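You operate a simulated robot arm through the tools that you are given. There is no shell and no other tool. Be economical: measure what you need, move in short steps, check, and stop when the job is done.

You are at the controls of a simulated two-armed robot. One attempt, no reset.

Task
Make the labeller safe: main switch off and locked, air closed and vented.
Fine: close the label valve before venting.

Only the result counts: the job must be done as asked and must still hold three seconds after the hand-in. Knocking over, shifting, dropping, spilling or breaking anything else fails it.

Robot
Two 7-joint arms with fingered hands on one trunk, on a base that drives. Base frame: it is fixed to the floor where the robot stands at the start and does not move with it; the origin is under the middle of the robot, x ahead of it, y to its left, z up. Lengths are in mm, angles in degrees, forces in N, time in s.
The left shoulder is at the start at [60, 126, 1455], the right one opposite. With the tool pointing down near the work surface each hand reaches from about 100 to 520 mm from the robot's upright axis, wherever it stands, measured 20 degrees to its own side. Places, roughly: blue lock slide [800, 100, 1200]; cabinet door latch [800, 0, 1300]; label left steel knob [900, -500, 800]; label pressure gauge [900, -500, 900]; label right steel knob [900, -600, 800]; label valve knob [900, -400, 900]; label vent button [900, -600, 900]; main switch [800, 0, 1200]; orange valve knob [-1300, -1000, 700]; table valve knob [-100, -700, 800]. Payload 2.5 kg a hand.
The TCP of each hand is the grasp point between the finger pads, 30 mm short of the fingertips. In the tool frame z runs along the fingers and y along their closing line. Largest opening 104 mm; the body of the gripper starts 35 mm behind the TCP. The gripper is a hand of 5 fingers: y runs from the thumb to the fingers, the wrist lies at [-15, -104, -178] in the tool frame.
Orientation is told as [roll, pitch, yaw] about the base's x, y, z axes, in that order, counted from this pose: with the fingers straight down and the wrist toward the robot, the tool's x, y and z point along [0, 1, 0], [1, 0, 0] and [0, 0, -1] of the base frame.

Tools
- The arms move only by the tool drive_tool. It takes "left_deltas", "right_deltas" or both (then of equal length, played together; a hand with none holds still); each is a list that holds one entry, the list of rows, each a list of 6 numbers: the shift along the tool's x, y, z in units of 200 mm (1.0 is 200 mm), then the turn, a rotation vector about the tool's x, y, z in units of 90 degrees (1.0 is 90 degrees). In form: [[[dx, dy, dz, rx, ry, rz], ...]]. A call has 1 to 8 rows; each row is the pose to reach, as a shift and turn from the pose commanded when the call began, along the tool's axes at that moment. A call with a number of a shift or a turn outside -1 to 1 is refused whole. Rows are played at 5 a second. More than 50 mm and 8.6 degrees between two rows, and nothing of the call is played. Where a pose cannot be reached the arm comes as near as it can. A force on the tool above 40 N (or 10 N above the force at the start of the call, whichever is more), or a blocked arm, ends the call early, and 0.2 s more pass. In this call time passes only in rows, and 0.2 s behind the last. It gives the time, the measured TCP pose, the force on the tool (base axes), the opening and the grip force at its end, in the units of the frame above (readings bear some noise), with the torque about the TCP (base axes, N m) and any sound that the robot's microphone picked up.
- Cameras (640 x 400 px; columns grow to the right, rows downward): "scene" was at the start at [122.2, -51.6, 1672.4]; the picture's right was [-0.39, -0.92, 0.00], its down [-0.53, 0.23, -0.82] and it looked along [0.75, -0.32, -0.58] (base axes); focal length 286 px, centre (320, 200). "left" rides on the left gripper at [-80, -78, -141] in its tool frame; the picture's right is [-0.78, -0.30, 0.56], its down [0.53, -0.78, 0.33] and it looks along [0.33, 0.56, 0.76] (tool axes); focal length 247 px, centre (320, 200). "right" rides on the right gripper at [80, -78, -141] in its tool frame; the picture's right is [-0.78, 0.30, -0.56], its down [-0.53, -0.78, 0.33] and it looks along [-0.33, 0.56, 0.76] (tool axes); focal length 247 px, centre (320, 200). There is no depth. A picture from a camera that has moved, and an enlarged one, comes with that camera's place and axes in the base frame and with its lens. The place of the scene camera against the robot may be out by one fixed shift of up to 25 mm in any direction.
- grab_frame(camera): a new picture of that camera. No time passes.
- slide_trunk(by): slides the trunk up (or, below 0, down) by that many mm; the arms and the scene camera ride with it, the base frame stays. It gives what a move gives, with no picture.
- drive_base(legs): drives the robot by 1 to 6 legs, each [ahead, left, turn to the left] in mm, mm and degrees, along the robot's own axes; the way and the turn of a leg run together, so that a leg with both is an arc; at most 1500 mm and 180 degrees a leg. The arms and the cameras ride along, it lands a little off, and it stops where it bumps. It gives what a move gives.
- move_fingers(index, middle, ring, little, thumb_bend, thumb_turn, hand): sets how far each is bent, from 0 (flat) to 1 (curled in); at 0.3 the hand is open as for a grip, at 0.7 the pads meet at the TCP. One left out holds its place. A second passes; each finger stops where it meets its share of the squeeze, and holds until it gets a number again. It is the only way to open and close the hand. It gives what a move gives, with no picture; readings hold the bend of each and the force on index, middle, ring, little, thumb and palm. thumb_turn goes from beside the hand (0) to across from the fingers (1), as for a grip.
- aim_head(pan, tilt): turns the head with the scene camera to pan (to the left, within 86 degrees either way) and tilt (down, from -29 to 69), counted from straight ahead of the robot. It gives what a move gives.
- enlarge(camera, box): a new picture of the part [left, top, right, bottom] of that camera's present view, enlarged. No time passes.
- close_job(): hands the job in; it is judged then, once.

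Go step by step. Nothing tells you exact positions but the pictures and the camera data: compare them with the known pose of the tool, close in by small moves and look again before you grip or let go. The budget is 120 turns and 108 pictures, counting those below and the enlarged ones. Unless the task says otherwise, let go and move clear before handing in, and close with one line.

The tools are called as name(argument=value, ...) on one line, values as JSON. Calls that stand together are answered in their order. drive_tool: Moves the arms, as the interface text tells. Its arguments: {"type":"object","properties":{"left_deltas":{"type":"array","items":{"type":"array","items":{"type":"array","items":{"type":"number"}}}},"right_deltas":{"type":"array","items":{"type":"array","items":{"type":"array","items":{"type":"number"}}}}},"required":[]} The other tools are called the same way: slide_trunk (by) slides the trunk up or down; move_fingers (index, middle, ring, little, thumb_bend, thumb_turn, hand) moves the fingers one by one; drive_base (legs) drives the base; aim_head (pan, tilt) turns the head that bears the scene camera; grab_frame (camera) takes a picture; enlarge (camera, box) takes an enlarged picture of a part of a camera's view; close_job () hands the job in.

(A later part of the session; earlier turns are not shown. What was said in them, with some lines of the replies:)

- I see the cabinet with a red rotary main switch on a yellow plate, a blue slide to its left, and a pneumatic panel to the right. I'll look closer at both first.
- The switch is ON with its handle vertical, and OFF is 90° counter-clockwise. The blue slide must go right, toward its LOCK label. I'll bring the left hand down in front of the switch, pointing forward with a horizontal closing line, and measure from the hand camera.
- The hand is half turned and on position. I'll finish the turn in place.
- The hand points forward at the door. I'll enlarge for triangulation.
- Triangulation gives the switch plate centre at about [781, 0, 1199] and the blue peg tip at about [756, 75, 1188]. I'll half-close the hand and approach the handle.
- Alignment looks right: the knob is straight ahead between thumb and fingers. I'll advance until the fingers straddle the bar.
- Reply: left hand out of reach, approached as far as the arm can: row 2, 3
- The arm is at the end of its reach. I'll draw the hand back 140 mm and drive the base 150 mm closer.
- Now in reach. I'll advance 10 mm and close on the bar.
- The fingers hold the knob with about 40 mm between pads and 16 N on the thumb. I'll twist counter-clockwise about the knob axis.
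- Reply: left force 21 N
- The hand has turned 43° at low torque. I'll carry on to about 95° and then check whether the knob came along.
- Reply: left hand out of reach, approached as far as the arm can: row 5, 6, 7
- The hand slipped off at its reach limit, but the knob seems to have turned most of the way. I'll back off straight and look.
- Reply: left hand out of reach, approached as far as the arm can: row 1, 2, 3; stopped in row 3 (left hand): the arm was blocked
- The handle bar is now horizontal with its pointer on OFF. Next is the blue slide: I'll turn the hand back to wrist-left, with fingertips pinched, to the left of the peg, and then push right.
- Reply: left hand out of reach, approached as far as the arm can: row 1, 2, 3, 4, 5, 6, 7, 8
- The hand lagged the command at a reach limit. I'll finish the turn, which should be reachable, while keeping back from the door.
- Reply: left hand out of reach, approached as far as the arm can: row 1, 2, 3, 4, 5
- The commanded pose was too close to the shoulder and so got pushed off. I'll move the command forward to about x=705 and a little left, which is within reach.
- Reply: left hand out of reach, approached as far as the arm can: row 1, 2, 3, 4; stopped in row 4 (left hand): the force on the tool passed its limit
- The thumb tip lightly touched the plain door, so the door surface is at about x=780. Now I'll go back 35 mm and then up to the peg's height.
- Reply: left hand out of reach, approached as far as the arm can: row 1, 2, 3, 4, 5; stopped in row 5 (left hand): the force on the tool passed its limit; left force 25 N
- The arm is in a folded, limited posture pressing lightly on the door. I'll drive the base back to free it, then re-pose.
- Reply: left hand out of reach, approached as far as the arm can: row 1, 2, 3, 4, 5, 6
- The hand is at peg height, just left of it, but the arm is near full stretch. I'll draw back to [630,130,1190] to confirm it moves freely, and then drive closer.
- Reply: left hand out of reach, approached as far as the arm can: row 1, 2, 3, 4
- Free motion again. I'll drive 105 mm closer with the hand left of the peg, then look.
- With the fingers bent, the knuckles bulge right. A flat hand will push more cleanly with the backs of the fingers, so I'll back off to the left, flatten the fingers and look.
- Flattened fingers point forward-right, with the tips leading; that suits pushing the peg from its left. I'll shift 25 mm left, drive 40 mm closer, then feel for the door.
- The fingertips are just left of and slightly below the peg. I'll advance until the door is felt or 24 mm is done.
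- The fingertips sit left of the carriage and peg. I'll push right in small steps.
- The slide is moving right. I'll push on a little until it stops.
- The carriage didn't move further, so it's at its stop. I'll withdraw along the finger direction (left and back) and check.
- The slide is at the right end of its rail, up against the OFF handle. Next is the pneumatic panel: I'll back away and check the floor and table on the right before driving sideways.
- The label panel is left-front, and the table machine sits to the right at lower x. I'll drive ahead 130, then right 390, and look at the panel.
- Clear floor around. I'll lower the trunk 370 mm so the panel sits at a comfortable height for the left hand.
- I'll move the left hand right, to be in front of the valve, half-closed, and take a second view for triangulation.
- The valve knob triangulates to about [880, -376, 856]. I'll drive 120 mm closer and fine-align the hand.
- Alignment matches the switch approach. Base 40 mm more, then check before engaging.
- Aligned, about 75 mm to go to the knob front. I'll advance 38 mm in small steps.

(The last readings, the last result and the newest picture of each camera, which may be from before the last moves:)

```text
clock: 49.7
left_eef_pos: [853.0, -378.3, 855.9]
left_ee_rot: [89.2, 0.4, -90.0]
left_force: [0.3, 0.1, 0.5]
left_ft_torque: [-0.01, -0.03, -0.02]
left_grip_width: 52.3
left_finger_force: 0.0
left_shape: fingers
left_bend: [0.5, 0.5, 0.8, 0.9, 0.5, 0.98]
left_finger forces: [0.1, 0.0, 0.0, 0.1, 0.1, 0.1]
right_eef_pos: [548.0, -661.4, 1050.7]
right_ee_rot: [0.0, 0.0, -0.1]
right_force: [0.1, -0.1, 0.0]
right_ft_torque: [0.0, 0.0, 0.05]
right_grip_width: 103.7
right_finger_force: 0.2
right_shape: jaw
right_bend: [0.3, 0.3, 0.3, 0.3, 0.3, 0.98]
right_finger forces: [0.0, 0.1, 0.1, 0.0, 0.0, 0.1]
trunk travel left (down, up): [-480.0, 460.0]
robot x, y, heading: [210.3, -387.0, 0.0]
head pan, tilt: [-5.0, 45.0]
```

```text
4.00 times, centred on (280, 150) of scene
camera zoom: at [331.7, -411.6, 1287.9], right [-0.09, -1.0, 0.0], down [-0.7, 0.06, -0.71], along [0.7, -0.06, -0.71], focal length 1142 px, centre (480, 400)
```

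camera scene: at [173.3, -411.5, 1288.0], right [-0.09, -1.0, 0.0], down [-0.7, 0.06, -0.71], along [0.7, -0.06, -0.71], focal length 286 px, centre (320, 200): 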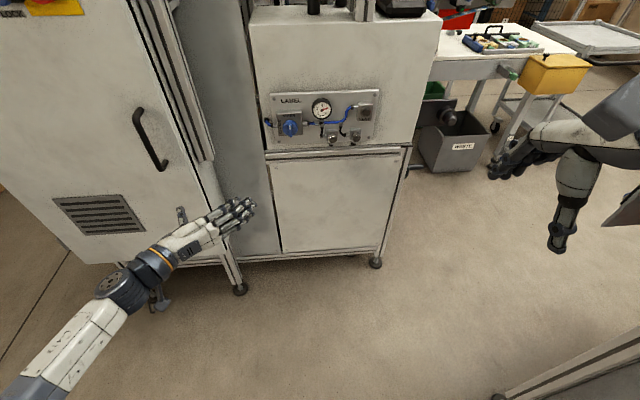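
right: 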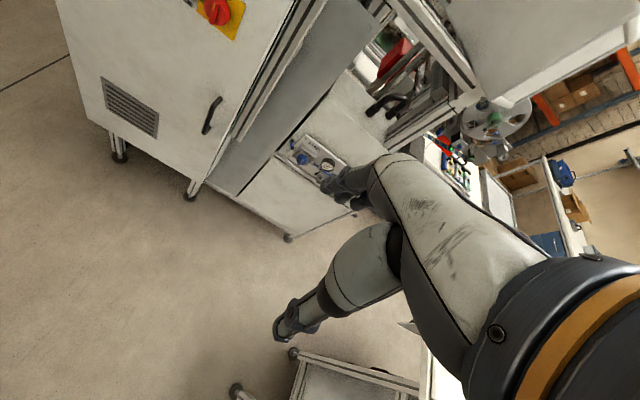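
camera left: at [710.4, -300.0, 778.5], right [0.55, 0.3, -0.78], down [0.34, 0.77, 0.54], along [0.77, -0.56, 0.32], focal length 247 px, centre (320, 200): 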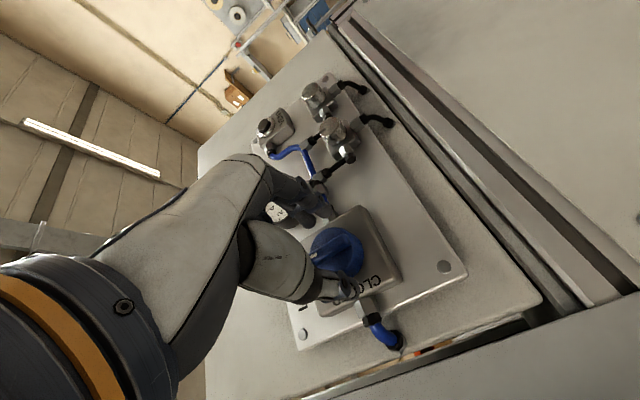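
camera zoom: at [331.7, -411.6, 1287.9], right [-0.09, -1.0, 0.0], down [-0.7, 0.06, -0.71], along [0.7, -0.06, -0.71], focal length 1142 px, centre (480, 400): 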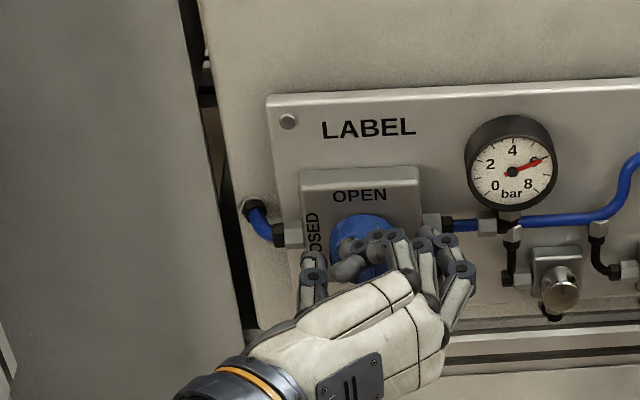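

The fingers straddle the knob just as they did on the switch. Closing.

move_fingers(hand="left", index=0.8, middle=0.8, ring=0.85, thumb_bend=0.8)

enlarge(camera="left", box=[240, 160, 420, 340])

enlarge(camera="scene", box=[230, 100, 330, 200])

```text
clock: 50.7
left_eef_pos: [852.9, -378.1, 856.9]
left_ee_rot: [89.3, 0.4, -89.9]
left_force: [4.5, -1.3, 4.4]
left_ft_torque: [0.02, -0.1, 0.01]
left_grip_width: 34.5
left_finger_force: 16.7
left_shape: fingers
left_bend: [0.6, 0.62, 0.85, 0.9, 0.57, 0.96]
left_finger forces: [8.3, 8.9, 0.0, 0.1, 14.8, 0.0]
right_eef_pos: [548.5, -661.8, 1050.9]
right_ee_rot: [-0.1, 0.0, -0.2]
right_force: [0.5, 0.5, 0.2]
right_ft_torque: [0.02, -0.01, 0.01]
right_grip_width: 103.6
right_finger_force: 0.1
right_shape: jaw
right_bend: [0.3, 0.3, 0.3, 0.3, 0.3, 0.98]
right_finger forces: [0.0, 0.0, 0.1, 0.0, 0.0, 0.1]
trunk travel left (down, up): [-480.0, 460.0]
robot x, y, heading: [210.8, -390.5, 0.2]
head pan, tilt: [-5.0, 45.0]
```

```text
2.22 times, centred on (330, 250) of left
camera zoom: at [710.7, -300.2, 779.1], right [0.55, 0.3, -0.78], down [0.34, 0.77, 0.54], along [0.76, -0.56, 0.32], focal length 549 px, centre (298, 89)
```

zoom: 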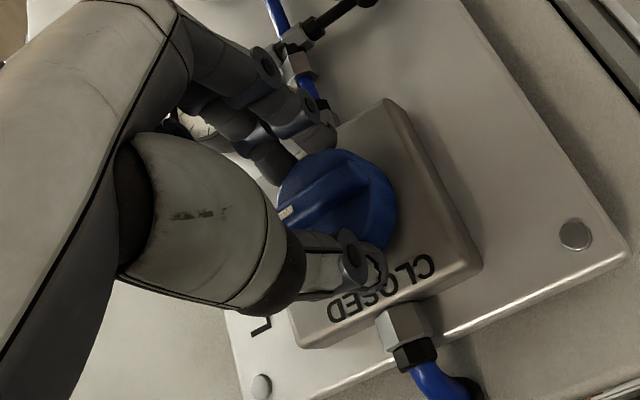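

```text
4.00 times, centred on (280, 150) of scene
camera zoom: at [331.8, -411.7, 1288.0], right [-0.09, -1.0, 0.0], down [-0.7, 0.06, -0.71], along [0.7, -0.06, -0.71], focal length 1142 px, centre (480, 400)
```

zoom: 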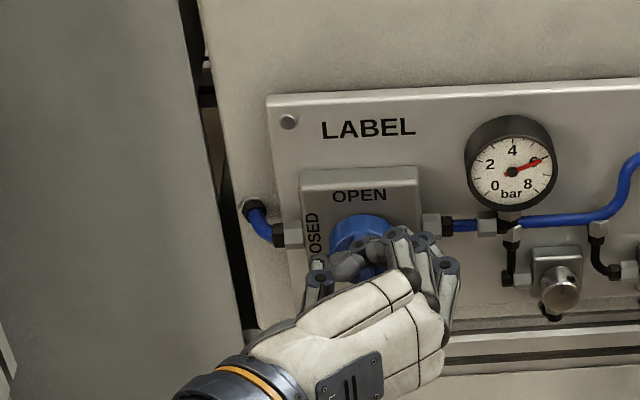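

Gripped with 15 N on the thumb. I'll turn counter-clockwise in the same way.

drive_tool(left_deltas=[[[0, 0, 0, 0, 0, -0.08], [0, 0, 0, 0, 0, -0.16], [0, 0, 0, 0, 0, -0.24], [0, 0, 0, 0, 0, -0.32], [0, 0, 0, 0, 0, -0.4], [0, 0, 0, 0, 0, -0.48]]])

enlarge(camera="left", box=[240, 160, 420, 340])

```text
clock: 52.1
left_eef_pos: [853.5, -377.0, 857.0]
left_ee_rot: [89.2, -42.8, -89.4]
left_force: [7.8, 2.3, 11.0]
left_ft_torque: [0.01, -0.29, 0.01]
left_grip_width: 34.0
left_finger_force: 17.0
left_shape: fingers
left_bend: [0.6, 0.61, 0.85, 0.9, 0.57, 0.98]
left_finger forces: [8.9, 11.6, 0.0, 0.0, 13.0, 0.0]
right_eef_pos: [548.4, -660.7, 1050.7]
right_ee_rot: [0.0, -0.1, -0.2]
right_force: [-0.5, -0.1, -0.1]
right_ft_torque: [-0.03, 0.0, -0.01]
right_grip_width: 103.4
right_finger_force: 0.0
right_shape: jaw
right_bend: [0.3, 0.3, 0.3, 0.3, 0.3, 0.98]
right_finger forces: [0.1, 0.1, 0.0, 0.0, 0.1, 0.0]
trunk travel left (down, up): [-480.0, 460.0]
robot x, y, heading: [209.2, -383.8, -0.1]
head pan, tilt: [-5.0, 45.0]
```

```text
2.22 times, centred on (330, 250) of left
camera zoom: at [710.0, -375.3, 747.3], right [0.55, -0.31, -0.78], down [0.33, 0.93, -0.14], along [0.77, -0.18, 0.62], focal length 549 px, centre (298, 89)
```

zoom: 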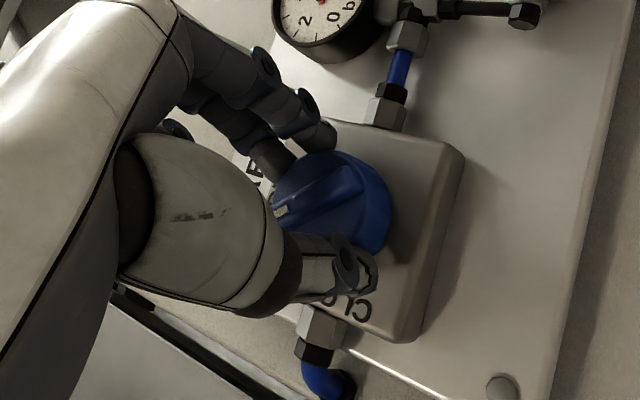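

The knob turns with the hand. I'll continue the remaining turn.

drive_tool(left_deltas=[[[0, 0, 0, 0, 0, -0.08], [0, 0, 0, 0, 0, -0.16], [0, 0, 0, 0, 0, -0.24], [0, 0, 0, 0, 0, -0.32], [0, 0, 0, 0, 0, -0.4]]])

enlarge(camera="left", box=[240, 160, 420, 340])

```text
clock: 53.3
left_eef_pos: [847.5, -375.3, 859.4]
left_ee_rot: [86.0, -78.8, -86.1]
left_force: [2.4, 4.4, 6.3]
left_ft_torque: [0.04, -0.04, 0.13]
left_grip_width: 32.3
left_finger_force: 12.9
left_shape: fingers
left_bend: [0.6, 0.61, 0.85, 0.9, 0.59, 0.97]
left_finger forces: [6.8, 9.0, 0.0, 0.0, 9.9, 0.0]
left hand out of reach, approached as far as the arm can: row 5
right_eef_pos: [548.9, -661.0, 1050.8]
right_ee_rot: [0.0, 0.1, -0.1]
right_force: [0.2, -0.2, -0.3]
right_ft_torque: [-0.02, 0.01, 0.04]
right_grip_width: 103.4
right_finger_force: 0.1
right_shape: jaw
right_bend: [0.3, 0.3, 0.3, 0.3, 0.3, 0.98]
right_finger forces: [0.0, 0.1, 0.0, 0.1, 0.1, 0.1]
trunk travel left (down, up): [-480.0, 460.0]
robot x, y, heading: [205.4, -390.3, 0.1]
head pan, tilt: [-5.0, 45.0]
```

```text
2.22 times, centred on (330, 250) of left
camera zoom: at [704.8, -439.7, 769.1], right [0.55, -0.7, -0.45], down [0.32, 0.68, -0.66], along [0.77, 0.22, 0.6], focal length 549 px, centre (298, 89)
```

zoom: 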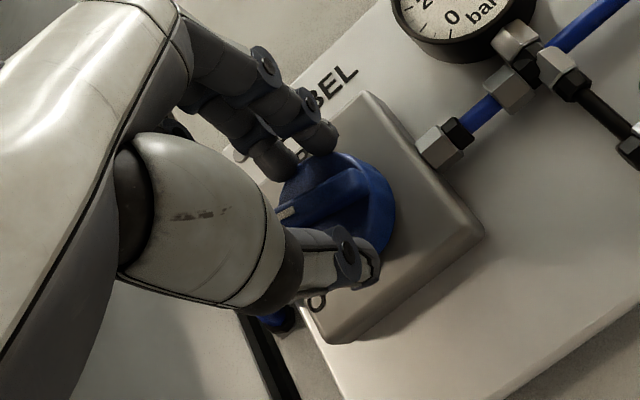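

At about 79° and near the limit. I'll command a bit more turn, as worked on the switch.

drive_tool(left_deltas=[[[0, 0, 0, 0, 0, -0.06], [0, 0, 0, 0, 0, -0.12], [0, 0, 0, 0, 0, -0.16]]])

enlarge(camera="left", box=[240, 160, 420, 340])

enlarge(camera="scene", box=[230, 100, 330, 200])

```text
clock: 54.1
left_eef_pos: [839.9, -368.6, 863.5]
left_ee_rot: [-67.6, -86.8, 67.6]
left_force: [-5.4, -4.4, -9.4]
left_ft_torque: [0.05, 0.28, -0.19]
left_grip_width: 6.9
left_finger_force: 5.9
left_shape: fingers
left_bend: [0.71, 0.72, 0.85, 0.9, 0.66, 0.95]
left_finger forces: [0.0, 0.0, 0.1, 0.0, 10.7, 0.0]
left hand out of reach, approached as far as the arm can: row 1, 2, 3
right_eef_pos: [547.5, -661.7, 1050.1]
right_ee_rot: [0.0, 0.0, -0.1]
right_force: [0.2, 0.0, 0.0]
right_ft_torque: [0.02, 0.0, -0.02]
right_grip_width: 103.7
right_finger_force: 0.0
right_shape: jaw
right_bend: [0.3, 0.3, 0.3, 0.3, 0.3, 0.98]
right_finger forces: [0.1, 0.1, 0.1, 0.0, 0.0, 0.1]
trunk travel left (down, up): [-480.0, 460.0]
robot x, y, heading: [213.5, -386.6, 0.3]
head pan, tilt: [-5.0, 45.0]
```

```text
2.22 times, centred on (330, 250) of left
camera zoom: at [697.9, -454.0, 792.4], right [0.55, -0.79, -0.27], down [0.32, 0.5, -0.81], along [0.77, 0.36, 0.52], focal length 549 px, centre (298, 89)
```

zoom: 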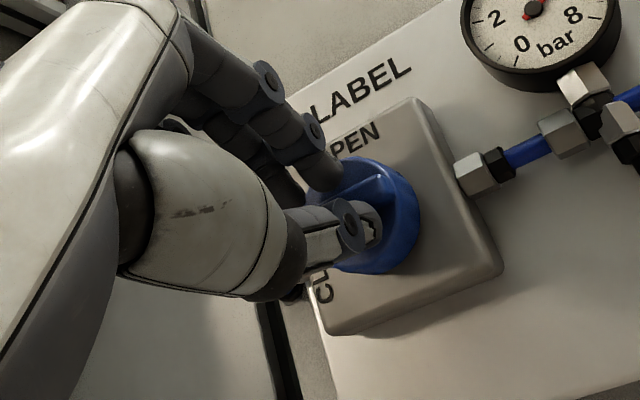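

```text
4.00 times, centred on (280, 150) of scene
camera zoom: at [332.0, -412.1, 1287.6], right [-0.09, -1.0, 0.0], down [-0.7, 0.06, -0.71], along [0.7, -0.06, -0.71], focal length 1142 px, centre (480, 400)
```

zoom: 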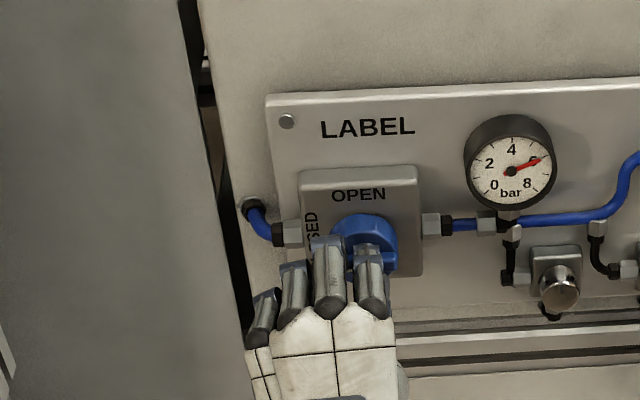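

The hand slid off the bar. I'll back straight away with the base and check the pointer.

drive_base(legs=[[-110, 0, 0]])

enlarge(camera="scene", box=[230, 80, 390, 210])

grab_frame(camera="left")

```text
clock: 55.2
left_eef_pos: [731.5, -369.7, 867.0]
left_ee_rot: [-76.2, -87.0, 76.5]
left_force: [1.1, 0.9, 0.5]
left_ft_torque: [0.01, -0.01, -0.01]
left_grip_width: 0.1
left_finger_force: 0.0
left_shape: fingers
left_bend: [0.71, 0.72, 0.85, 0.9, 0.71, 0.97]
left_finger forces: [0.0, 0.0, 0.1, 0.1, 0.1, 0.1]
right_eef_pos: [439.1, -661.0, 1050.9]
right_ee_rot: [0.0, 0.0, -0.2]
right_force: [-0.5, -0.4, -0.8]
right_ft_torque: [0.02, -0.04, 0.0]
right_grip_width: 104.0
right_finger_force: 0.1
right_shape: jaw
right_bend: [0.3, 0.3, 0.3, 0.3, 0.3, 0.98]
right_finger forces: [0.1, 0.0, 0.0, 0.1, 0.0, 0.0]
trunk travel left (down, up): [-480.0, 460.0]
robot x, y, heading: [102.1, -388.3, -0.2]
head pan, tilt: [-5.0, 45.0]
```

```text
3.08 times, centred on (310, 145) of scene
camera zoom: at [222.4, -411.5, 1288.0], right [-0.09, -1.0, 0.0], down [-0.7, 0.06, -0.71], along [0.7, -0.06, -0.71], focal length 879 px, centre (351, 369)
```

zoom: 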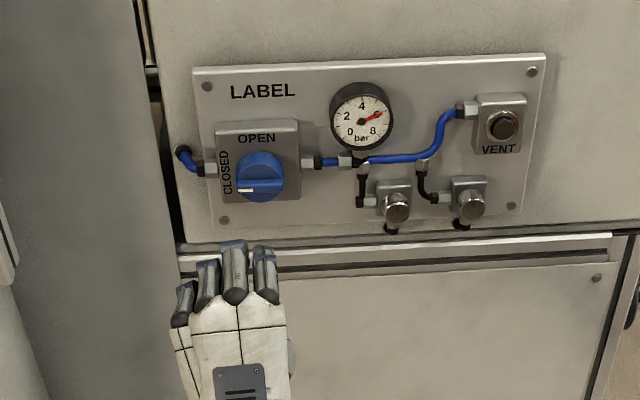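

```text
45 pictures are left
camera left: at [589.3, -453.8, 794.7], right [0.56, -0.79, -0.26], down [0.32, 0.5, -0.81], along [0.77, 0.36, 0.53], focal length 247 px, centre (320, 200)
```

left: 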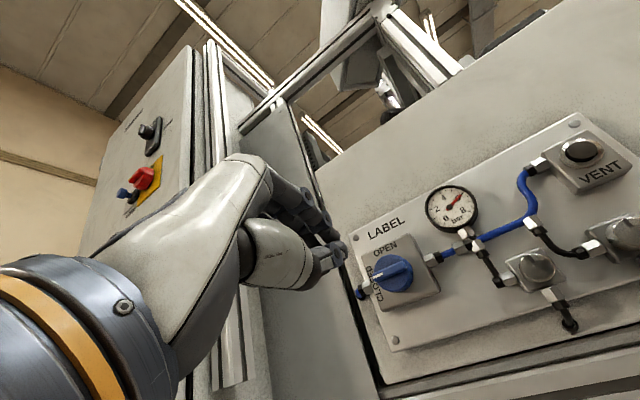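

The valve bar is horizontal with its pointer on CLOSED. The vent button triangulates to about [893, -590, 891], in the right arm's lane. I'll turn the right hand forward (wrist to the right) while turning the left hand back to its relaxed pose.

drive_tool(left_deltas=[[[0, 0, 0, 0, 0, 0.09], [0, 0, 0, 0, 0, 0.18], [0, 0, 0, 0, 0, 0.27], [0, 0, 0, 0, 0, 0.36], [0, 0, 0, 0, 0, 0.45], [0, 0, 0, 0, 0, 0.54], [0, 0, 0, 0, 0, 0.63], [0, 0, 0, 0, 0, 0.72]]], right_deltas=[[[0.01, 0.07, 0.05, -0.048, -0.048, -0.048], [0.03, 0.15, 0.1, -0.096, -0.096, -0.096], [0.05, 0.23, 0.15, -0.144, -0.144, -0.144], [0.07, 0.31, 0.2, -0.192, -0.192, -0.192], [0.09, 0.4, 0.25, -0.24, -0.24, -0.24], [0.11, 0.5, 0.3, -0.288, -0.288, -0.288], [0.13, 0.6, 0.35, -0.336, -0.336, -0.336], [0.15, 0.7, 0.4, -0.385, -0.385, -0.385]]])

```text
clock: 57.0
left_eef_pos: [731.8, -368.5, 866.1]
left_ee_rot: [89.1, -27.9, -89.4]
left_force: [0.2, 0.3, 0.6]
left_ft_torque: [-0.01, -0.01, 0.0]
left_grip_width: 0.0
left_finger_force: 0.1
left_shape: fingers
left_bend: [0.71, 0.72, 0.85, 0.9, 0.71, 0.97]
left_finger forces: [0.0, 0.1, 0.0, 0.0, 0.0, 0.0]
right_eef_pos: [576.5, -625.8, 972.3]
right_ee_rot: [-43.4, -19.7, 44.2]
right_force: [0.1, -1.1, 0.2]
right_ft_torque: [-0.03, 0.02, -0.01]
right_grip_width: 104.0
right_finger_force: 0.1
right_shape: jaw
right_bend: [0.3, 0.3, 0.3, 0.3, 0.3, 0.98]
right_finger forces: [0.1, 0.0, 0.0, 0.1, 0.0, 0.1]
right hand out of reach, approached as far as the arm can: row 8
trunk travel left (down, up): [-480.0, 460.0]
robot x, y, heading: [101.2, -387.3, 0.2]
head pan, tilt: [-5.0, 45.0]
```

drive_tool(left_deltas=[[[0, 0, 0, 0, 0, 0.08], [0, 0, 0, 0, 0, 0.16], [0, 0, 0, 0, 0, 0.24], [0, 0, 0, 0, 0, 0.31], [0, 0, -0.05, 0, 0, 0.31], [0, 0, -0.1, 0, 0, 0.31], [0, 0, -0.15, 0, 0, 0.31], [0, 0, -0.2, 0, 0, 0.31]]], right_deltas=[[[0.03, 0.02, 0.05, -0.048, -0.048, -0.048], [0.06, 0.04, 0.1, -0.096, -0.096, -0.096], [0.09, 0.06, 0.16, -0.144, -0.144, -0.144], [0.12, 0.08, 0.22, -0.192, -0.192, -0.192], [0.15, 0.1, 0.28, -0.24, -0.24, -0.24], [0.19, 0.12, 0.33, -0.288, -0.288, -0.288], [0.22, 0.14, 0.38, -0.336, -0.336, -0.336], [0.25, 0.15, 0.425, -0.385, -0.385, -0.385]]])

move_fingers(hand="right", index=0.3, middle=0.95, ring=0.95, little=0.95, thumb_bend=0.7)

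grab_frame(camera="scene")

grab_frame(camera="right")

```text
clock: 58.9
left_eef_pos: [690.6, -369.8, 866.2]
left_ee_rot: [89.3, -0.2, -89.9]
left_force: [-0.9, -0.4, 0.4]
left_ft_torque: [0.03, 0.02, -0.02]
left_grip_width: 0.1
left_finger_force: 0.0
left_shape: fingers
left_bend: [0.71, 0.72, 0.85, 0.9, 0.71, 0.97]
left_finger forces: [0.0, 0.1, 0.1, 0.0, 0.1, 0.0]
right_eef_pos: [644.0, -607.1, 1098.5]
right_ee_rot: [-80.0, -2.4, 84.9]
right_force: [0.1, 0.4, 0.2]
right_ft_torque: [-0.01, 0.0, -0.03]
right_grip_width: 104.0
right_finger_force: 0.1
right_shape: jaw
right_bend: [0.3, 0.3, 0.3, 0.3, 0.3, 0.98]
right_finger forces: [0.1, 0.0, 0.0, 0.0, 0.0, 0.0]
right hand out of reach, approached as far as the arm can: row 1, 2, 3, 4, 5, 6, 7, 8
trunk travel left (down, up): [-480.0, 460.0]
robot x, y, heading: [100.7, -388.1, -0.1]
head pan, tilt: [-5.0, 45.0]
```

```text
clock: 59.9
left_eef_pos: [692.3, -369.1, 865.4]
left_ee_rot: [89.3, -0.3, -89.9]
left_force: [-0.4, -0.6, 0.8]
left_ft_torque: [0.02, 0.0, -0.02]
left_grip_width: 0.0
left_finger_force: 0.0
left_shape: fingers
left_bend: [0.71, 0.72, 0.85, 0.9, 0.71, 0.97]
left_finger forces: [0.1, 0.0, 0.0, 0.0, 0.0, 0.0]
right_eef_pos: [645.8, -607.2, 1098.1]
right_ee_rot: [-80.0, -2.4, 84.6]
right_force: [0.5, 0.1, -1.0]
right_ft_torque: [-0.03, 0.0, -0.01]
right_grip_width: 52.7
right_finger_force: 0.1
right_shape: fingers
right_bend: [0.3, 0.95, 0.95, 0.95, 0.7, 0.98]
right_finger forces: [0.0, 0.0, 0.1, 0.0, 0.0, 0.1]
trunk travel left (down, up): [-480.0, 460.0]
robot x, y, heading: [103.6, -390.1, 0.0]
head pan, tilt: [-5.0, 45.0]
```

```text
44 pictures are left
camera scene: at [222.8, -411.5, 1287.9], right [-0.09, -1.0, 0.0], down [-0.7, 0.06, -0.71], along [0.7, -0.06, -0.71], focal length 286 px, centre (320, 200)
```

scene: 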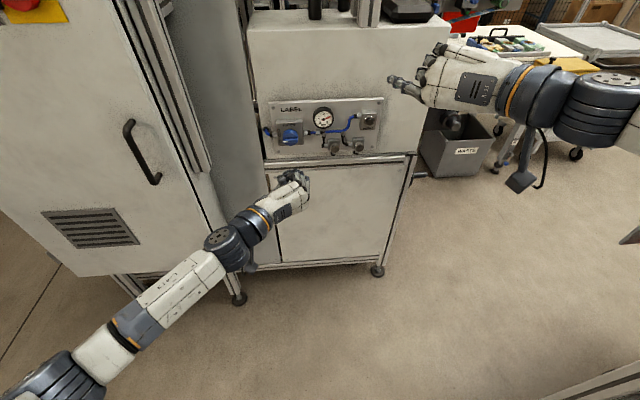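

```text
43 pictures are left
camera right: at [486.5, -668.7, 1040.7], right [-0.39, 0.3, 0.87], down [0.34, -0.83, 0.44], along [0.85, 0.47, 0.22], focal length 247 px, centre (320, 200)
```

right: 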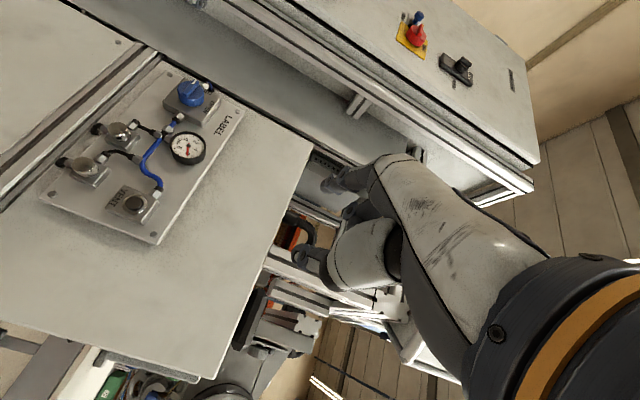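

The right hand is turned but hung up high because the commanded pose was too close in. I'll extend the command forward to about x=720, y=-640.

drive_tool(right_deltas=[[[0, -0.03, 0.07, 0, 0, 0], [0, -0.06, 0.14, 0, 0, 0], [0, -0.1, 0.21, 0, 0, 0], [0, -0.14, 0.28, 0, 0, 0], [0, -0.18, 0.35, 0, 0, 0], [0, -0.2, 0.4, 0, 0, 0], [0, -0.2, 0.42, 0, 0, 0]]])

grab_frame(camera="right")

```text
clock: 61.5
left_eef_pos: [690.3, -368.9, 865.8]
left_ee_rot: [89.3, -0.2, -89.8]
left_force: [-0.1, 0.1, -0.3]
left_ft_torque: [0.01, 0.01, -0.02]
left_grip_width: 0.2
left_finger_force: 0.2
left_shape: fingers
left_bend: [0.71, 0.72, 0.85, 0.9, 0.71, 0.97]
left_finger forces: [0.0, 0.0, 0.1, 0.1, 0.0, 0.0]
right_eef_pos: [725.2, -653.9, 1091.2]
right_ee_rot: [-79.7, -2.4, 84.6]
right_force: [0.0, -0.2, -0.3]
right_ft_torque: [-0.02, 0.02, 0.0]
right_grip_width: 52.6
right_finger_force: 0.1
right_shape: fingers
right_bend: [0.3, 0.95, 0.95, 0.95, 0.7, 0.98]
right_finger forces: [0.0, 0.0, 0.1, 0.1, 0.1, 0.0]
right hand out of reach, approached as far as the arm can: row 3, 4, 5, 6, 7
trunk travel left (down, up): [-480.0, 460.0]
robot x, y, heading: [101.8, -388.3, -0.3]
head pan, tilt: [-5.0, 45.0]
```

```text
42 pictures are left
camera right: at [565.1, -714.2, 1034.1], right [-0.38, 0.3, 0.88], down [0.35, -0.83, 0.43], along [0.86, 0.47, 0.21], focal length 247 px, centre (320, 200)
```

right: 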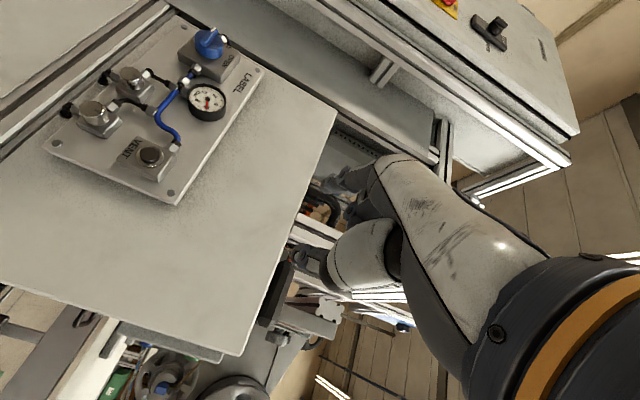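

The arm posture is fine, just too high. Lowering the trunk keeps the posture, so I'll slide down 190 mm.

slide_trunk(by=-190)

grab_frame(camera="right")

grab_frame(camera="scene")

```text
clock: 63.5
left_eef_pos: [691.3, -367.8, 683.5]
left_ee_rot: [89.0, -0.4, -89.9]
left_force: [0.3, 0.0, -0.7]
left_ft_torque: [0.02, -0.01, 0.01]
left_grip_width: 0.0
left_finger_force: 0.1
left_shape: fingers
left_bend: [0.71, 0.72, 0.85, 0.9, 0.71, 0.97]
left_finger forces: [0.0, 0.0, 0.0, 0.1, 0.0, 0.0]
right_eef_pos: [726.3, -652.3, 910.3]
right_ee_rot: [-79.2, -2.1, 84.6]
right_force: [-0.5, 0.0, 0.3]
right_ft_torque: [-0.01, 0.04, -0.01]
right_grip_width: 53.0
right_finger_force: 0.0
right_shape: fingers
right_bend: [0.3, 0.95, 0.95, 0.95, 0.7, 0.98]
right_finger forces: [0.0, 0.0, 0.0, 0.1, 0.0, 0.1]
trunk travel left (down, up): [-290.0, 650.0]
robot x, y, heading: [95.4, -390.1, -0.0]
head pan, tilt: [-5.0, 45.0]
```

```text
41 pictures are left
camera right: at [566.3, -714.1, 853.9], right [-0.38, 0.3, 0.88], down [0.35, -0.83, 0.43], along [0.86, 0.47, 0.21], focal length 247 px, centre (320, 200)
```

right: 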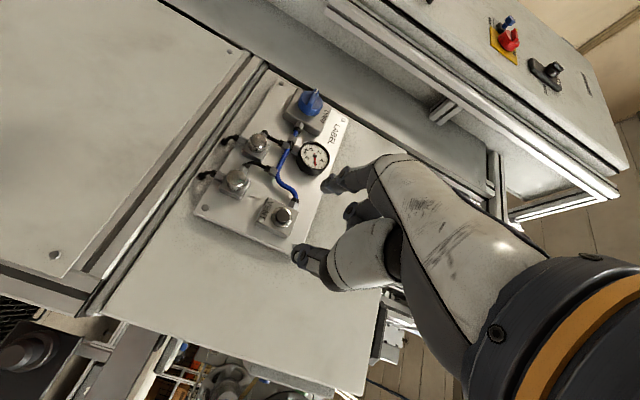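

```text
40 pictures are left
camera scene: at [225.2, -410.4, 1108.0], right [-0.09, -1.0, 0.0], down [-0.71, 0.06, -0.7], along [0.7, -0.06, -0.71], focal length 286 px, centre (320, 200)
```

scene: 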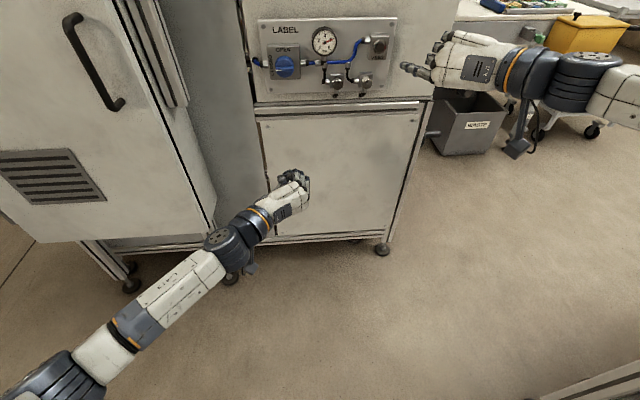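

The index fingertip is at about [755, -592, 899] and the button at about [890, -588, 890]. I'll drive 85 mm closer and re-measure.

drive_base(legs=[[85, 0, 0]])

grab_frame(camera="right")

enlarge(camera="scene", box=[300, 10, 460, 130])

```text
clock: 64.6
left_eef_pos: [777.3, -367.7, 675.9]
left_ee_rot: [89.3, -0.2, -89.8]
left_force: [-0.4, -0.3, -0.3]
left_ft_torque: [0.01, -0.01, 0.0]
left_grip_width: 0.0
left_finger_force: 0.2
left_shape: fingers
left_bend: [0.71, 0.72, 0.85, 0.9, 0.71, 0.97]
left_finger forces: [0.0, 0.0, 0.0, 0.0, 0.0, 0.0]
right_eef_pos: [808.6, -650.2, 900.1]
right_ee_rot: [-79.6, -2.4, 84.6]
right_force: [-0.1, -0.6, -0.5]
right_ft_torque: [0.03, 0.05, -0.04]
right_grip_width: 52.4
right_finger_force: 0.0
right_shape: fingers
right_bend: [0.3, 0.95, 0.95, 0.95, 0.7, 0.97]
right_finger forces: [0.1, 0.0, 0.0, 0.0, 0.0, 0.1]
trunk travel left (down, up): [-290.0, 650.0]
robot x, y, heading: [186.9, -386.3, 0.1]
head pan, tilt: [-5.0, 45.0]
```

```text
39 pictures are left
camera right: at [651.0, -713.2, 843.3], right [-0.38, 0.3, 0.88], down [0.35, -0.83, 0.43], along [0.86, 0.47, 0.21], focal length 247 px, centre (320, 200)
```

right: 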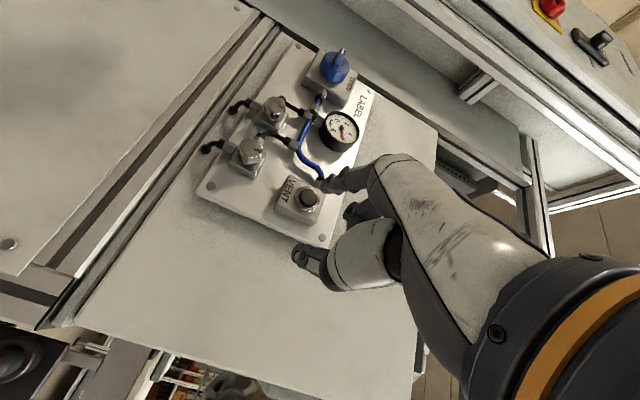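

```text
3.33 times, centred on (380, 70) of scene
camera zoom: at [308.6, -410.8, 1097.1], right [-0.09, -1.0, 0.0], down [-0.7, 0.06, -0.71], along [0.7, -0.06, -0.71], focal length 952 px, centre (120, 633)
```

zoom: 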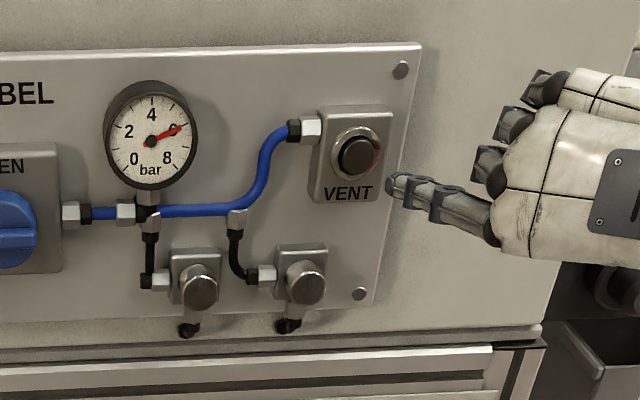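

Fingertip at about [840, -592, 889], button at about [890, -587, 888]. I'll advance 38 mm with the arm.

drive_tool(right_deltas=[[[-0.01, 0.01, 0.06, 0, 0, 0], [-0.02, 0.02, 0.12, 0, 0, 0], [-0.034, 0.035, 0.185, 0, 0, 0]]])

enlarge(camera="right", box=[220, 120, 400, 280])

enlarge(camera="scene", box=[300, 10, 460, 130])

```text
clock: 65.4
left_eef_pos: [776.7, -369.3, 675.5]
left_ee_rot: [89.3, -0.1, -89.8]
left_force: [0.6, 0.5, 0.1]
left_ft_torque: [-0.02, -0.01, 0.02]
left_grip_width: 0.1
left_finger_force: 0.1
left_shape: fingers
left_bend: [0.71, 0.72, 0.85, 0.9, 0.71, 0.97]
left_finger forces: [0.1, 0.1, 0.1, 0.0, 0.0, 0.1]
right_eef_pos: [848.9, -648.1, 900.2]
right_ee_rot: [-79.6, -2.4, 84.8]
right_force: [0.2, -0.1, -0.3]
right_ft_torque: [0.01, -0.01, 0.04]
right_grip_width: 52.3
right_finger_force: 0.0
right_shape: fingers
right_bend: [0.3, 0.95, 0.95, 0.95, 0.7, 0.97]
right_finger forces: [0.0, 0.1, 0.1, 0.0, 0.1, 0.0]
trunk travel left (down, up): [-290.0, 650.0]
robot x, y, heading: [184.6, -389.2, -0.1]
head pan, tilt: [-5.0, 45.0]
```

```text
2.50 times, centred on (310, 200) of right
camera zoom: at [689.5, -709.4, 844.6], right [-0.38, 0.3, 0.88], down [0.35, -0.83, 0.43], along [0.86, 0.47, 0.21], focal length 617 px, centre (345, 200)
```

zoom: 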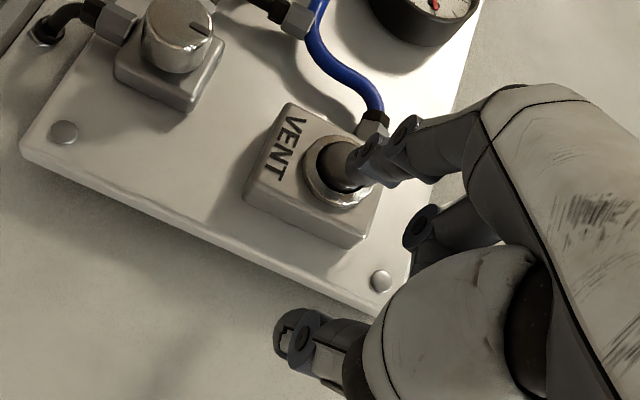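

```text
3.33 times, centred on (380, 70) of scene
camera zoom: at [308.7, -410.8, 1097.9], right [-0.09, -1.0, 0.0], down [-0.7, 0.06, -0.71], along [0.7, -0.06, -0.71], focal length 952 px, centre (120, 633)
```

zoom: 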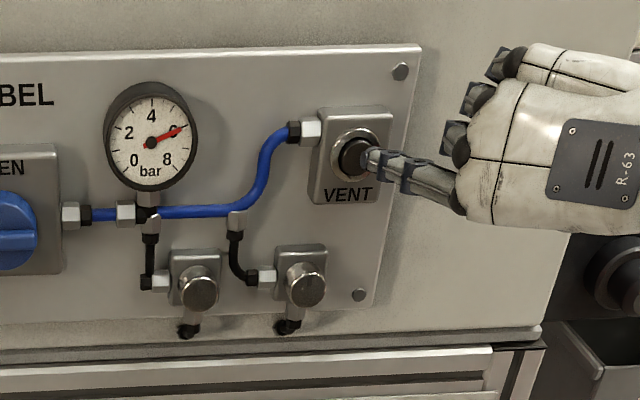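

The fingertip is right at the button. I'll press forward in small steps.

drive_tool(right_deltas=[[[-0.006, 0.02, 0.025, 0, 0, 0], [-0.01, 0.025, 0.05, 0, 0, 0], [-0.014, 0.03, 0.075, 0, 0, 0]]])

enlarge(camera="scene", box=[300, 10, 460, 130])

```text
clock: 66.2
left_eef_pos: [777.3, -369.1, 676.2]
left_ee_rot: [89.4, -0.1, -89.8]
left_force: [0.1, -0.4, -0.6]
left_ft_torque: [0.02, 0.0, -0.01]
left_grip_width: 0.0
left_finger_force: 0.1
left_shape: fingers
left_bend: [0.71, 0.72, 0.85, 0.9, 0.71, 0.97]
left_finger forces: [0.1, 0.0, 0.1, 0.0, 0.0, 0.0]
right_eef_pos: [862.6, -645.1, 900.9]
right_ee_rot: [-79.7, -2.5, 84.8]
right_force: [-17.3, -4.6, 0.3]
right_ft_torque: [-0.04, 0.11, 0.86]
right_grip_width: 53.5
right_finger_force: 8.1
right_shape: fingers
right_bend: [0.3, 0.95, 0.95, 0.95, 0.7, 0.97]
right_finger forces: [16.8, 0.0, 0.0, 0.1, 0.1, 0.0]
trunk travel left (down, up): [-290.0, 650.0]
robot x, y, heading: [183.0, -390.1, 0.1]
head pan, tilt: [-5.0, 45.0]
heard: click
```

```text
3.33 times, centred on (380, 70) of scene
camera zoom: at [307.1, -411.3, 1098.1], right [-0.09, -1.0, 0.0], down [-0.7, 0.06, -0.71], along [0.71, -0.06, -0.71], focal length 952 px, centre (120, 633)
```

zoom: 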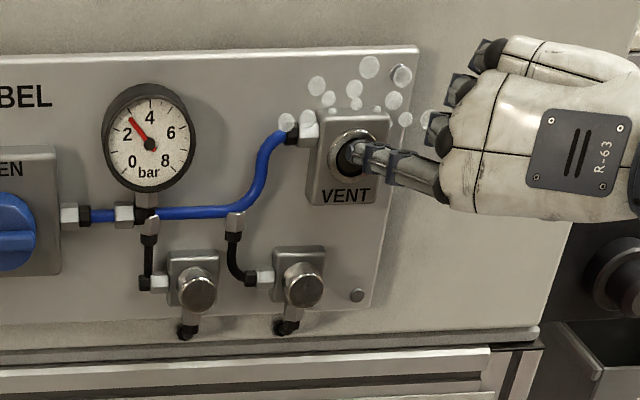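

A click was heard, air is venting and the gauge is falling (about 2.8 bar). I'll hold the button while time passes.

drive_tool(right_deltas=[[[0, 0, 0, 0, 0, 0], [0, 0, 0, 0, 0, 0], [0, 0, 0, 0, 0, 0], [0, 0, 0, 0, 0, 0], [0, 0, 0, 0, 0, 0], [0, 0, 0, 0, 0, 0], [0, 0, 0, 0, 0, 0], [0, 0, 0, 0, 0, 0]]])

drive_tool(right_deltas=[[[0, 0, 0, 0, 0, 0], [0, 0, 0, 0, 0, 0], [0, 0, 0, 0, 0, 0], [0, 0, 0, 0, 0, 0], [0, 0, 0, 0, 0, 0], [0, 0, 0, 0, 0, 0], [0, 0, 0, 0, 0, 0], [0, 0, 0, 0, 0, 0]]])

enlarge(camera="scene", box=[300, 10, 460, 130])

```text
clock: 68.0
left_eef_pos: [776.4, -368.6, 679.2]
left_ee_rot: [89.4, -0.2, -89.8]
left_force: [0.2, 0.7, -0.8]
left_ft_torque: [-0.01, -0.02, 0.0]
left_grip_width: 0.0
left_finger_force: 0.1
left_shape: fingers
left_bend: [0.71, 0.72, 0.85, 0.9, 0.71, 0.97]
left_finger forces: [0.0, 0.1, 0.0, 0.0, 0.0, 0.0]
right_eef_pos: [863.4, -643.9, 903.3]
right_ee_rot: [-79.7, -2.5, 84.7]
right_force: [-19.3, -5.8, -0.1]
right_ft_torque: [-0.04, 0.08, 1.0]
right_grip_width: 53.4
right_finger_force: 9.9
right_shape: fingers
right_bend: [0.3, 0.95, 0.95, 0.95, 0.7, 0.97]
right_finger forces: [19.0, 0.1, 0.1, 0.0, 0.0, 0.0]
trunk travel left (down, up): [-290.0, 650.0]
robot x, y, heading: [187.7, -387.7, -0.0]
head pan, tilt: [-5.0, 45.0]
```

```text
clock: 69.8
left_eef_pos: [777.4, -368.8, 677.1]
left_ee_rot: [89.5, -0.2, -89.8]
left_force: [0.2, -0.7, -0.3]
left_ft_torque: [-0.01, -0.04, 0.02]
left_grip_width: 0.0
left_finger_force: 0.0
left_shape: fingers
left_bend: [0.71, 0.72, 0.85, 0.9, 0.71, 0.97]
left_finger forces: [0.0, 0.0, 0.0, 0.0, 0.0, 0.0]
right_eef_pos: [863.6, -644.8, 902.0]
right_ee_rot: [-79.7, -2.5, 84.7]
right_force: [-18.3, -5.9, -0.3]
right_ft_torque: [0.0, 0.09, 1.03]
right_grip_width: 53.3
right_finger_force: 9.2
right_shape: fingers
right_bend: [0.3, 0.95, 0.95, 0.95, 0.7, 0.97]
right_finger forces: [18.9, 0.0, 0.0, 0.0, 0.1, 0.0]
trunk travel left (down, up): [-290.0, 650.0]
robot x, y, heading: [187.7, -384.2, -0.0]
head pan, tilt: [-5.0, 45.0]
```

```text
3.33 times, centred on (380, 70) of scene
camera zoom: at [307.2, -411.2, 1098.2], right [-0.09, -1.0, 0.0], down [-0.7, 0.06, -0.71], along [0.71, -0.06, -0.71], focal length 952 px, centre (120, 633)
```

zoom: 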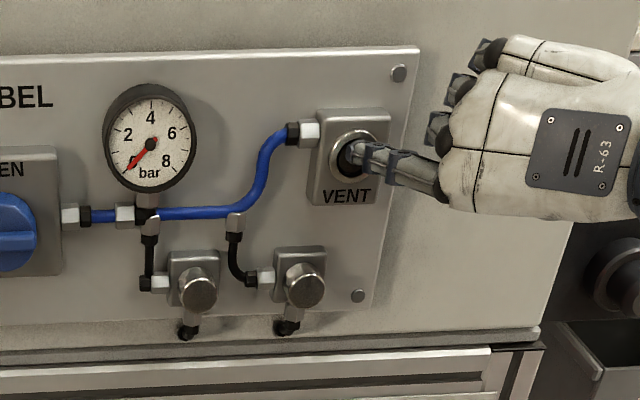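

The gauge reads 0 and the bubbles have stopped. I'll withdraw the finger straight back, then back the base away and check the gauge, valve and switch once more.

drive_tool(right_deltas=[[[0, 0, -0.06, 0, 0, 0], [0.01, 0, -0.15, 0, 0, 0], [0.02, 0, -0.25, 0, 0, 0]]])

drive_base(legs=[[-150, 0, 0]])

slide_trunk(by=300)

aim_head(pan=10, tilt=30)

grab_frame(camera="scene")

```text
clock: 70.6
left_eef_pos: [777.2, -368.6, 677.2]
left_ee_rot: [89.3, -0.2, -89.8]
left_force: [-0.2, 0.4, 1.3]
left_ft_torque: [-0.03, 0.0, 0.01]
left_grip_width: 0.0
left_finger_force: 0.0
left_shape: fingers
left_bend: [0.71, 0.72, 0.85, 0.9, 0.71, 0.97]
left_finger forces: [0.0, 0.0, 0.0, 0.0, 0.0, 0.1]
right_eef_pos: [815.6, -639.9, 906.9]
right_ee_rot: [-79.7, -2.4, 84.7]
right_force: [-0.8, -0.2, 0.4]
right_ft_torque: [-0.06, 0.0, 0.0]
right_grip_width: 52.5
right_finger_force: 0.1
right_shape: fingers
right_bend: [0.3, 0.95, 0.95, 0.95, 0.7, 0.97]
right_finger forces: [0.0, 0.0, 0.0, 0.1, 0.0, 0.1]
trunk travel left (down, up): [-290.0, 650.0]
robot x, y, heading: [181.2, -388.3, -0.3]
head pan, tilt: [-5.0, 45.0]
```

```text
clock: 72.0
left_eef_pos: [636.2, -361.7, 666.9]
left_ee_rot: [88.0, -1.0, -89.5]
left_force: [1.4, 0.2, 0.3]
left_ft_torque: [-0.02, 0.02, 0.02]
left_grip_width: 0.1
left_finger_force: 0.1
left_shape: fingers
left_bend: [0.71, 0.72, 0.85, 0.9, 0.71, 0.97]
left_finger forces: [0.1, 0.0, 0.1, 0.0, 0.0, 0.0]
right_eef_pos: [679.0, -630.9, 899.6]
right_ee_rot: [-78.3, -1.5, 84.8]
right_force: [-0.6, 0.7, -0.3]
right_ft_torque: [0.0, 0.01, -0.01]
right_grip_width: 52.5
right_finger_force: 0.1
right_shape: fingers
right_bend: [0.3, 0.95, 0.95, 0.95, 0.7, 0.98]
right_finger forces: [0.1, 0.0, 0.0, 0.0, 0.0, 0.0]
trunk travel left (down, up): [-290.0, 650.0]
robot x, y, heading: [35.7, -389.6, 0.2]
head pan, tilt: [-5.0, 45.0]
```

```text
clock: 75.2
left_eef_pos: [626.1, -366.0, 769.3]
left_ee_rot: [89.3, -0.1, -89.6]
left_force: [-0.9, 0.1, 0.5]
left_ft_torque: [-0.02, -0.02, 0.04]
left_grip_width: 0.0
left_finger_force: 0.0
left_shape: fingers
left_bend: [0.71, 0.72, 0.85, 0.9, 0.71, 0.97]
left_finger forces: [0.0, 0.0, 0.0, 0.0, 0.0, 0.0]
right_eef_pos: [666.6, -637.9, 999.6]
right_ee_rot: [-79.7, -2.6, 85.0]
right_force: [0.1, 0.5, -0.1]
right_ft_torque: [0.0, 0.02, 0.0]
right_grip_width: 52.5
right_finger_force: 0.1
right_shape: fingers
right_bend: [0.3, 0.95, 0.95, 0.95, 0.7, 0.98]
right_finger forces: [0.0, 0.1, 0.0, 0.0, 0.0, 0.0]
trunk travel left (down, up): [-382.0, 558.0]
robot x, y, heading: [35.2, -385.1, 0.3]
head pan, tilt: [-5.0, 45.0]
stopped: the arm was blocked; the commanded pose is now the measured one
```

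```text
clock: 76.0
left_eef_pos: [627.6, -367.2, 769.4]
left_ee_rot: [89.4, 0.0, -89.6]
left_force: [0.1, -0.7, -0.3]
left_ft_torque: [0.0, -0.02, 0.02]
left_grip_width: 0.0
left_finger_force: 0.0
left_shape: fingers
left_bend: [0.71, 0.72, 0.85, 0.9, 0.71, 0.97]
left_finger forces: [0.0, 0.0, 0.0, 0.1, 0.0, 0.0]
right_eef_pos: [665.2, -639.4, 998.6]
right_ee_rot: [-79.6, -2.6, 84.9]
right_force: [0.1, 0.3, 0.3]
right_ft_torque: [0.01, 0.0, 0.01]
right_grip_width: 52.4
right_finger_force: 0.0
right_shape: fingers
right_bend: [0.3, 0.95, 0.95, 0.95, 0.7, 0.98]
right_finger forces: [0.0, 0.0, 0.1, 0.0, 0.1, 0.0]
trunk travel left (down, up): [-382.0, 558.0]
robot x, y, heading: [35.6, -385.8, 0.2]
head pan, tilt: [10.0, 30.0]
```

```text
33 pictures are left
camera scene: at [165.7, -389.1, 1212.4], right [0.18, -0.98, 0.0], down [-0.49, -0.09, -0.87], along [0.85, 0.15, -0.5], focal length 286 px, centre (320, 200)
```

scene: 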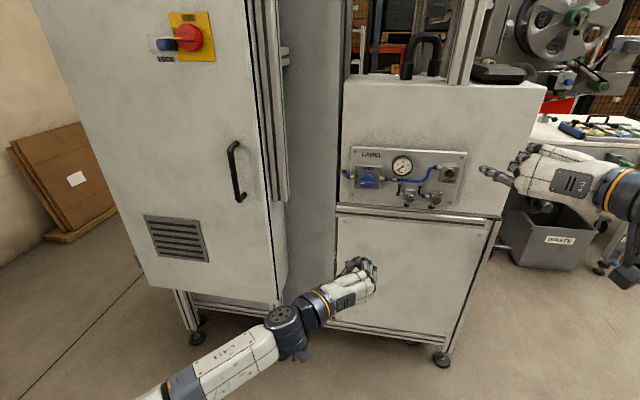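

The trunk stopped because an arm was blocked; I must see what it touches. I'll check the panel states, then look right at the elbow.

enlarge(camera="scene", box=[340, 140, 480, 220])

enlarge(camera="scene", box=[140, 0, 230, 80])

aim_head(pan=-80, tilt=40)

grab_frame(camera="scene")

```text
4.57 times, centred on (410, 180) of scene
camera zoom: at [165.7, -389.1, 1212.4], right [0.18, -0.98, 0.0], down [-0.49, -0.09, -0.87], along [0.85, 0.15, -0.5], focal length 1305 px, centre (-91, 291)
```

zoom: 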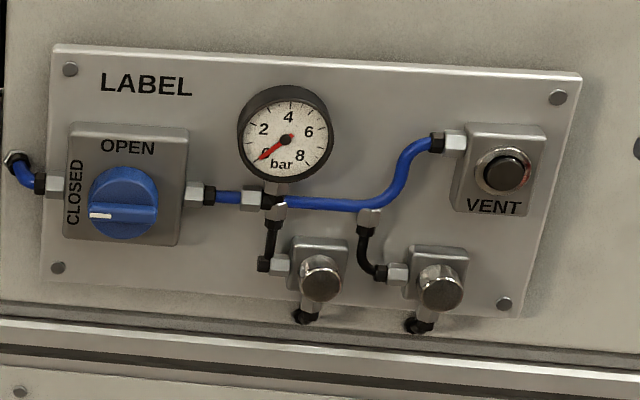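

```text
5.00 times, centred on (185, 40) of scene
camera zoom: at [165.7, -389.1, 1212.4], right [0.18, -0.98, 0.0], down [-0.49, -0.09, -0.87], along [0.85, 0.15, -0.5], focal length 1428 px, centre (995, 1000)
```

zoom: 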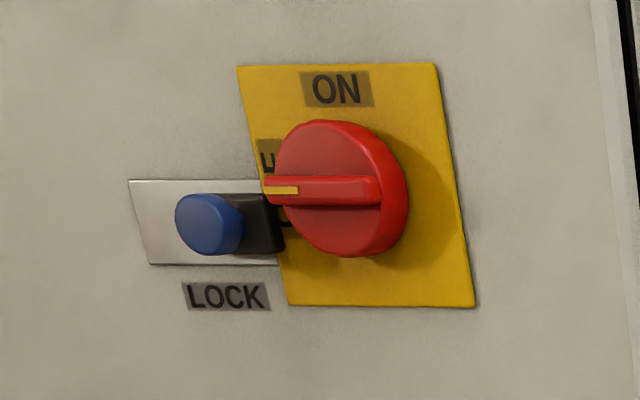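

```text
clock: 77.6
left_eef_pos: [626.4, -366.7, 769.2]
left_ee_rot: [89.4, -0.1, -89.6]
left_force: [0.0, 0.4, -0.6]
left_ft_torque: [-0.06, -0.04, 0.03]
left_grip_width: 0.0
left_finger_force: 0.0
left_shape: fingers
left_bend: [0.71, 0.72, 0.85, 0.9, 0.71, 0.97]
left_finger forces: [0.0, 0.0, 0.1, 0.0, 0.1, 0.1]
right_eef_pos: [665.0, -638.7, 997.6]
right_ee_rot: [-79.6, -2.6, 85.0]
right_force: [0.4, 0.0, 0.2]
right_ft_torque: [0.01, 0.01, 0.01]
right_grip_width: 52.8
right_finger_force: 0.0
right_shape: fingers
right_bend: [0.3, 0.95, 0.95, 0.95, 0.7, 0.98]
right_finger forces: [0.0, 0.0, 0.1, 0.1, 0.0, 0.1]
trunk travel left (down, up): [-382.0, 558.0]
robot x, y, heading: [35.3, -387.6, 0.0]
head pan, tilt: [-80.0, 40.0]
```

```text
30 pictures are left
camera scene: at [91.8, -488.7, 1196.7], right [-0.98, -0.18, 0.0], down [-0.11, 0.63, -0.76], along [0.14, -0.75, -0.64], focal length 286 px, centre (320, 200)
```

scene: 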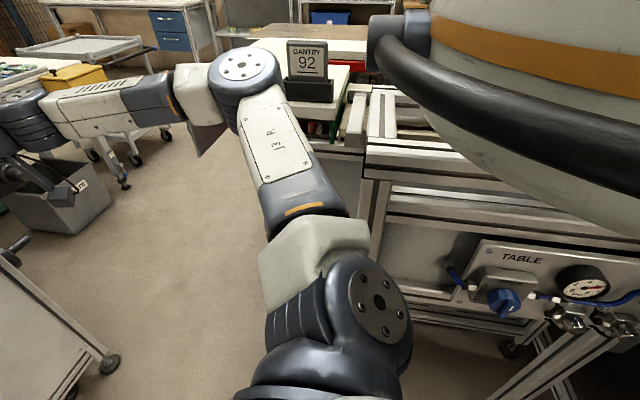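

Final checks: the switch is OFF with the lock slide engaged, the valve is on CLOSED, and the gauge is at 0 bar. Both hands are clear, and I see nothing touched or displaced around the arms, so I'm handing in.

close_job()

```text
The job is handed in.
```

The labeller is safe: the main switch is off and its blue lock slide is engaged, and the label valve was closed before venting. The label gauge reads 0 bar and both hands are clear. While I was backing away, a trunk lift stopped early with an "arm was blocked" message. I found nothing touching the arms and nothing displaced.
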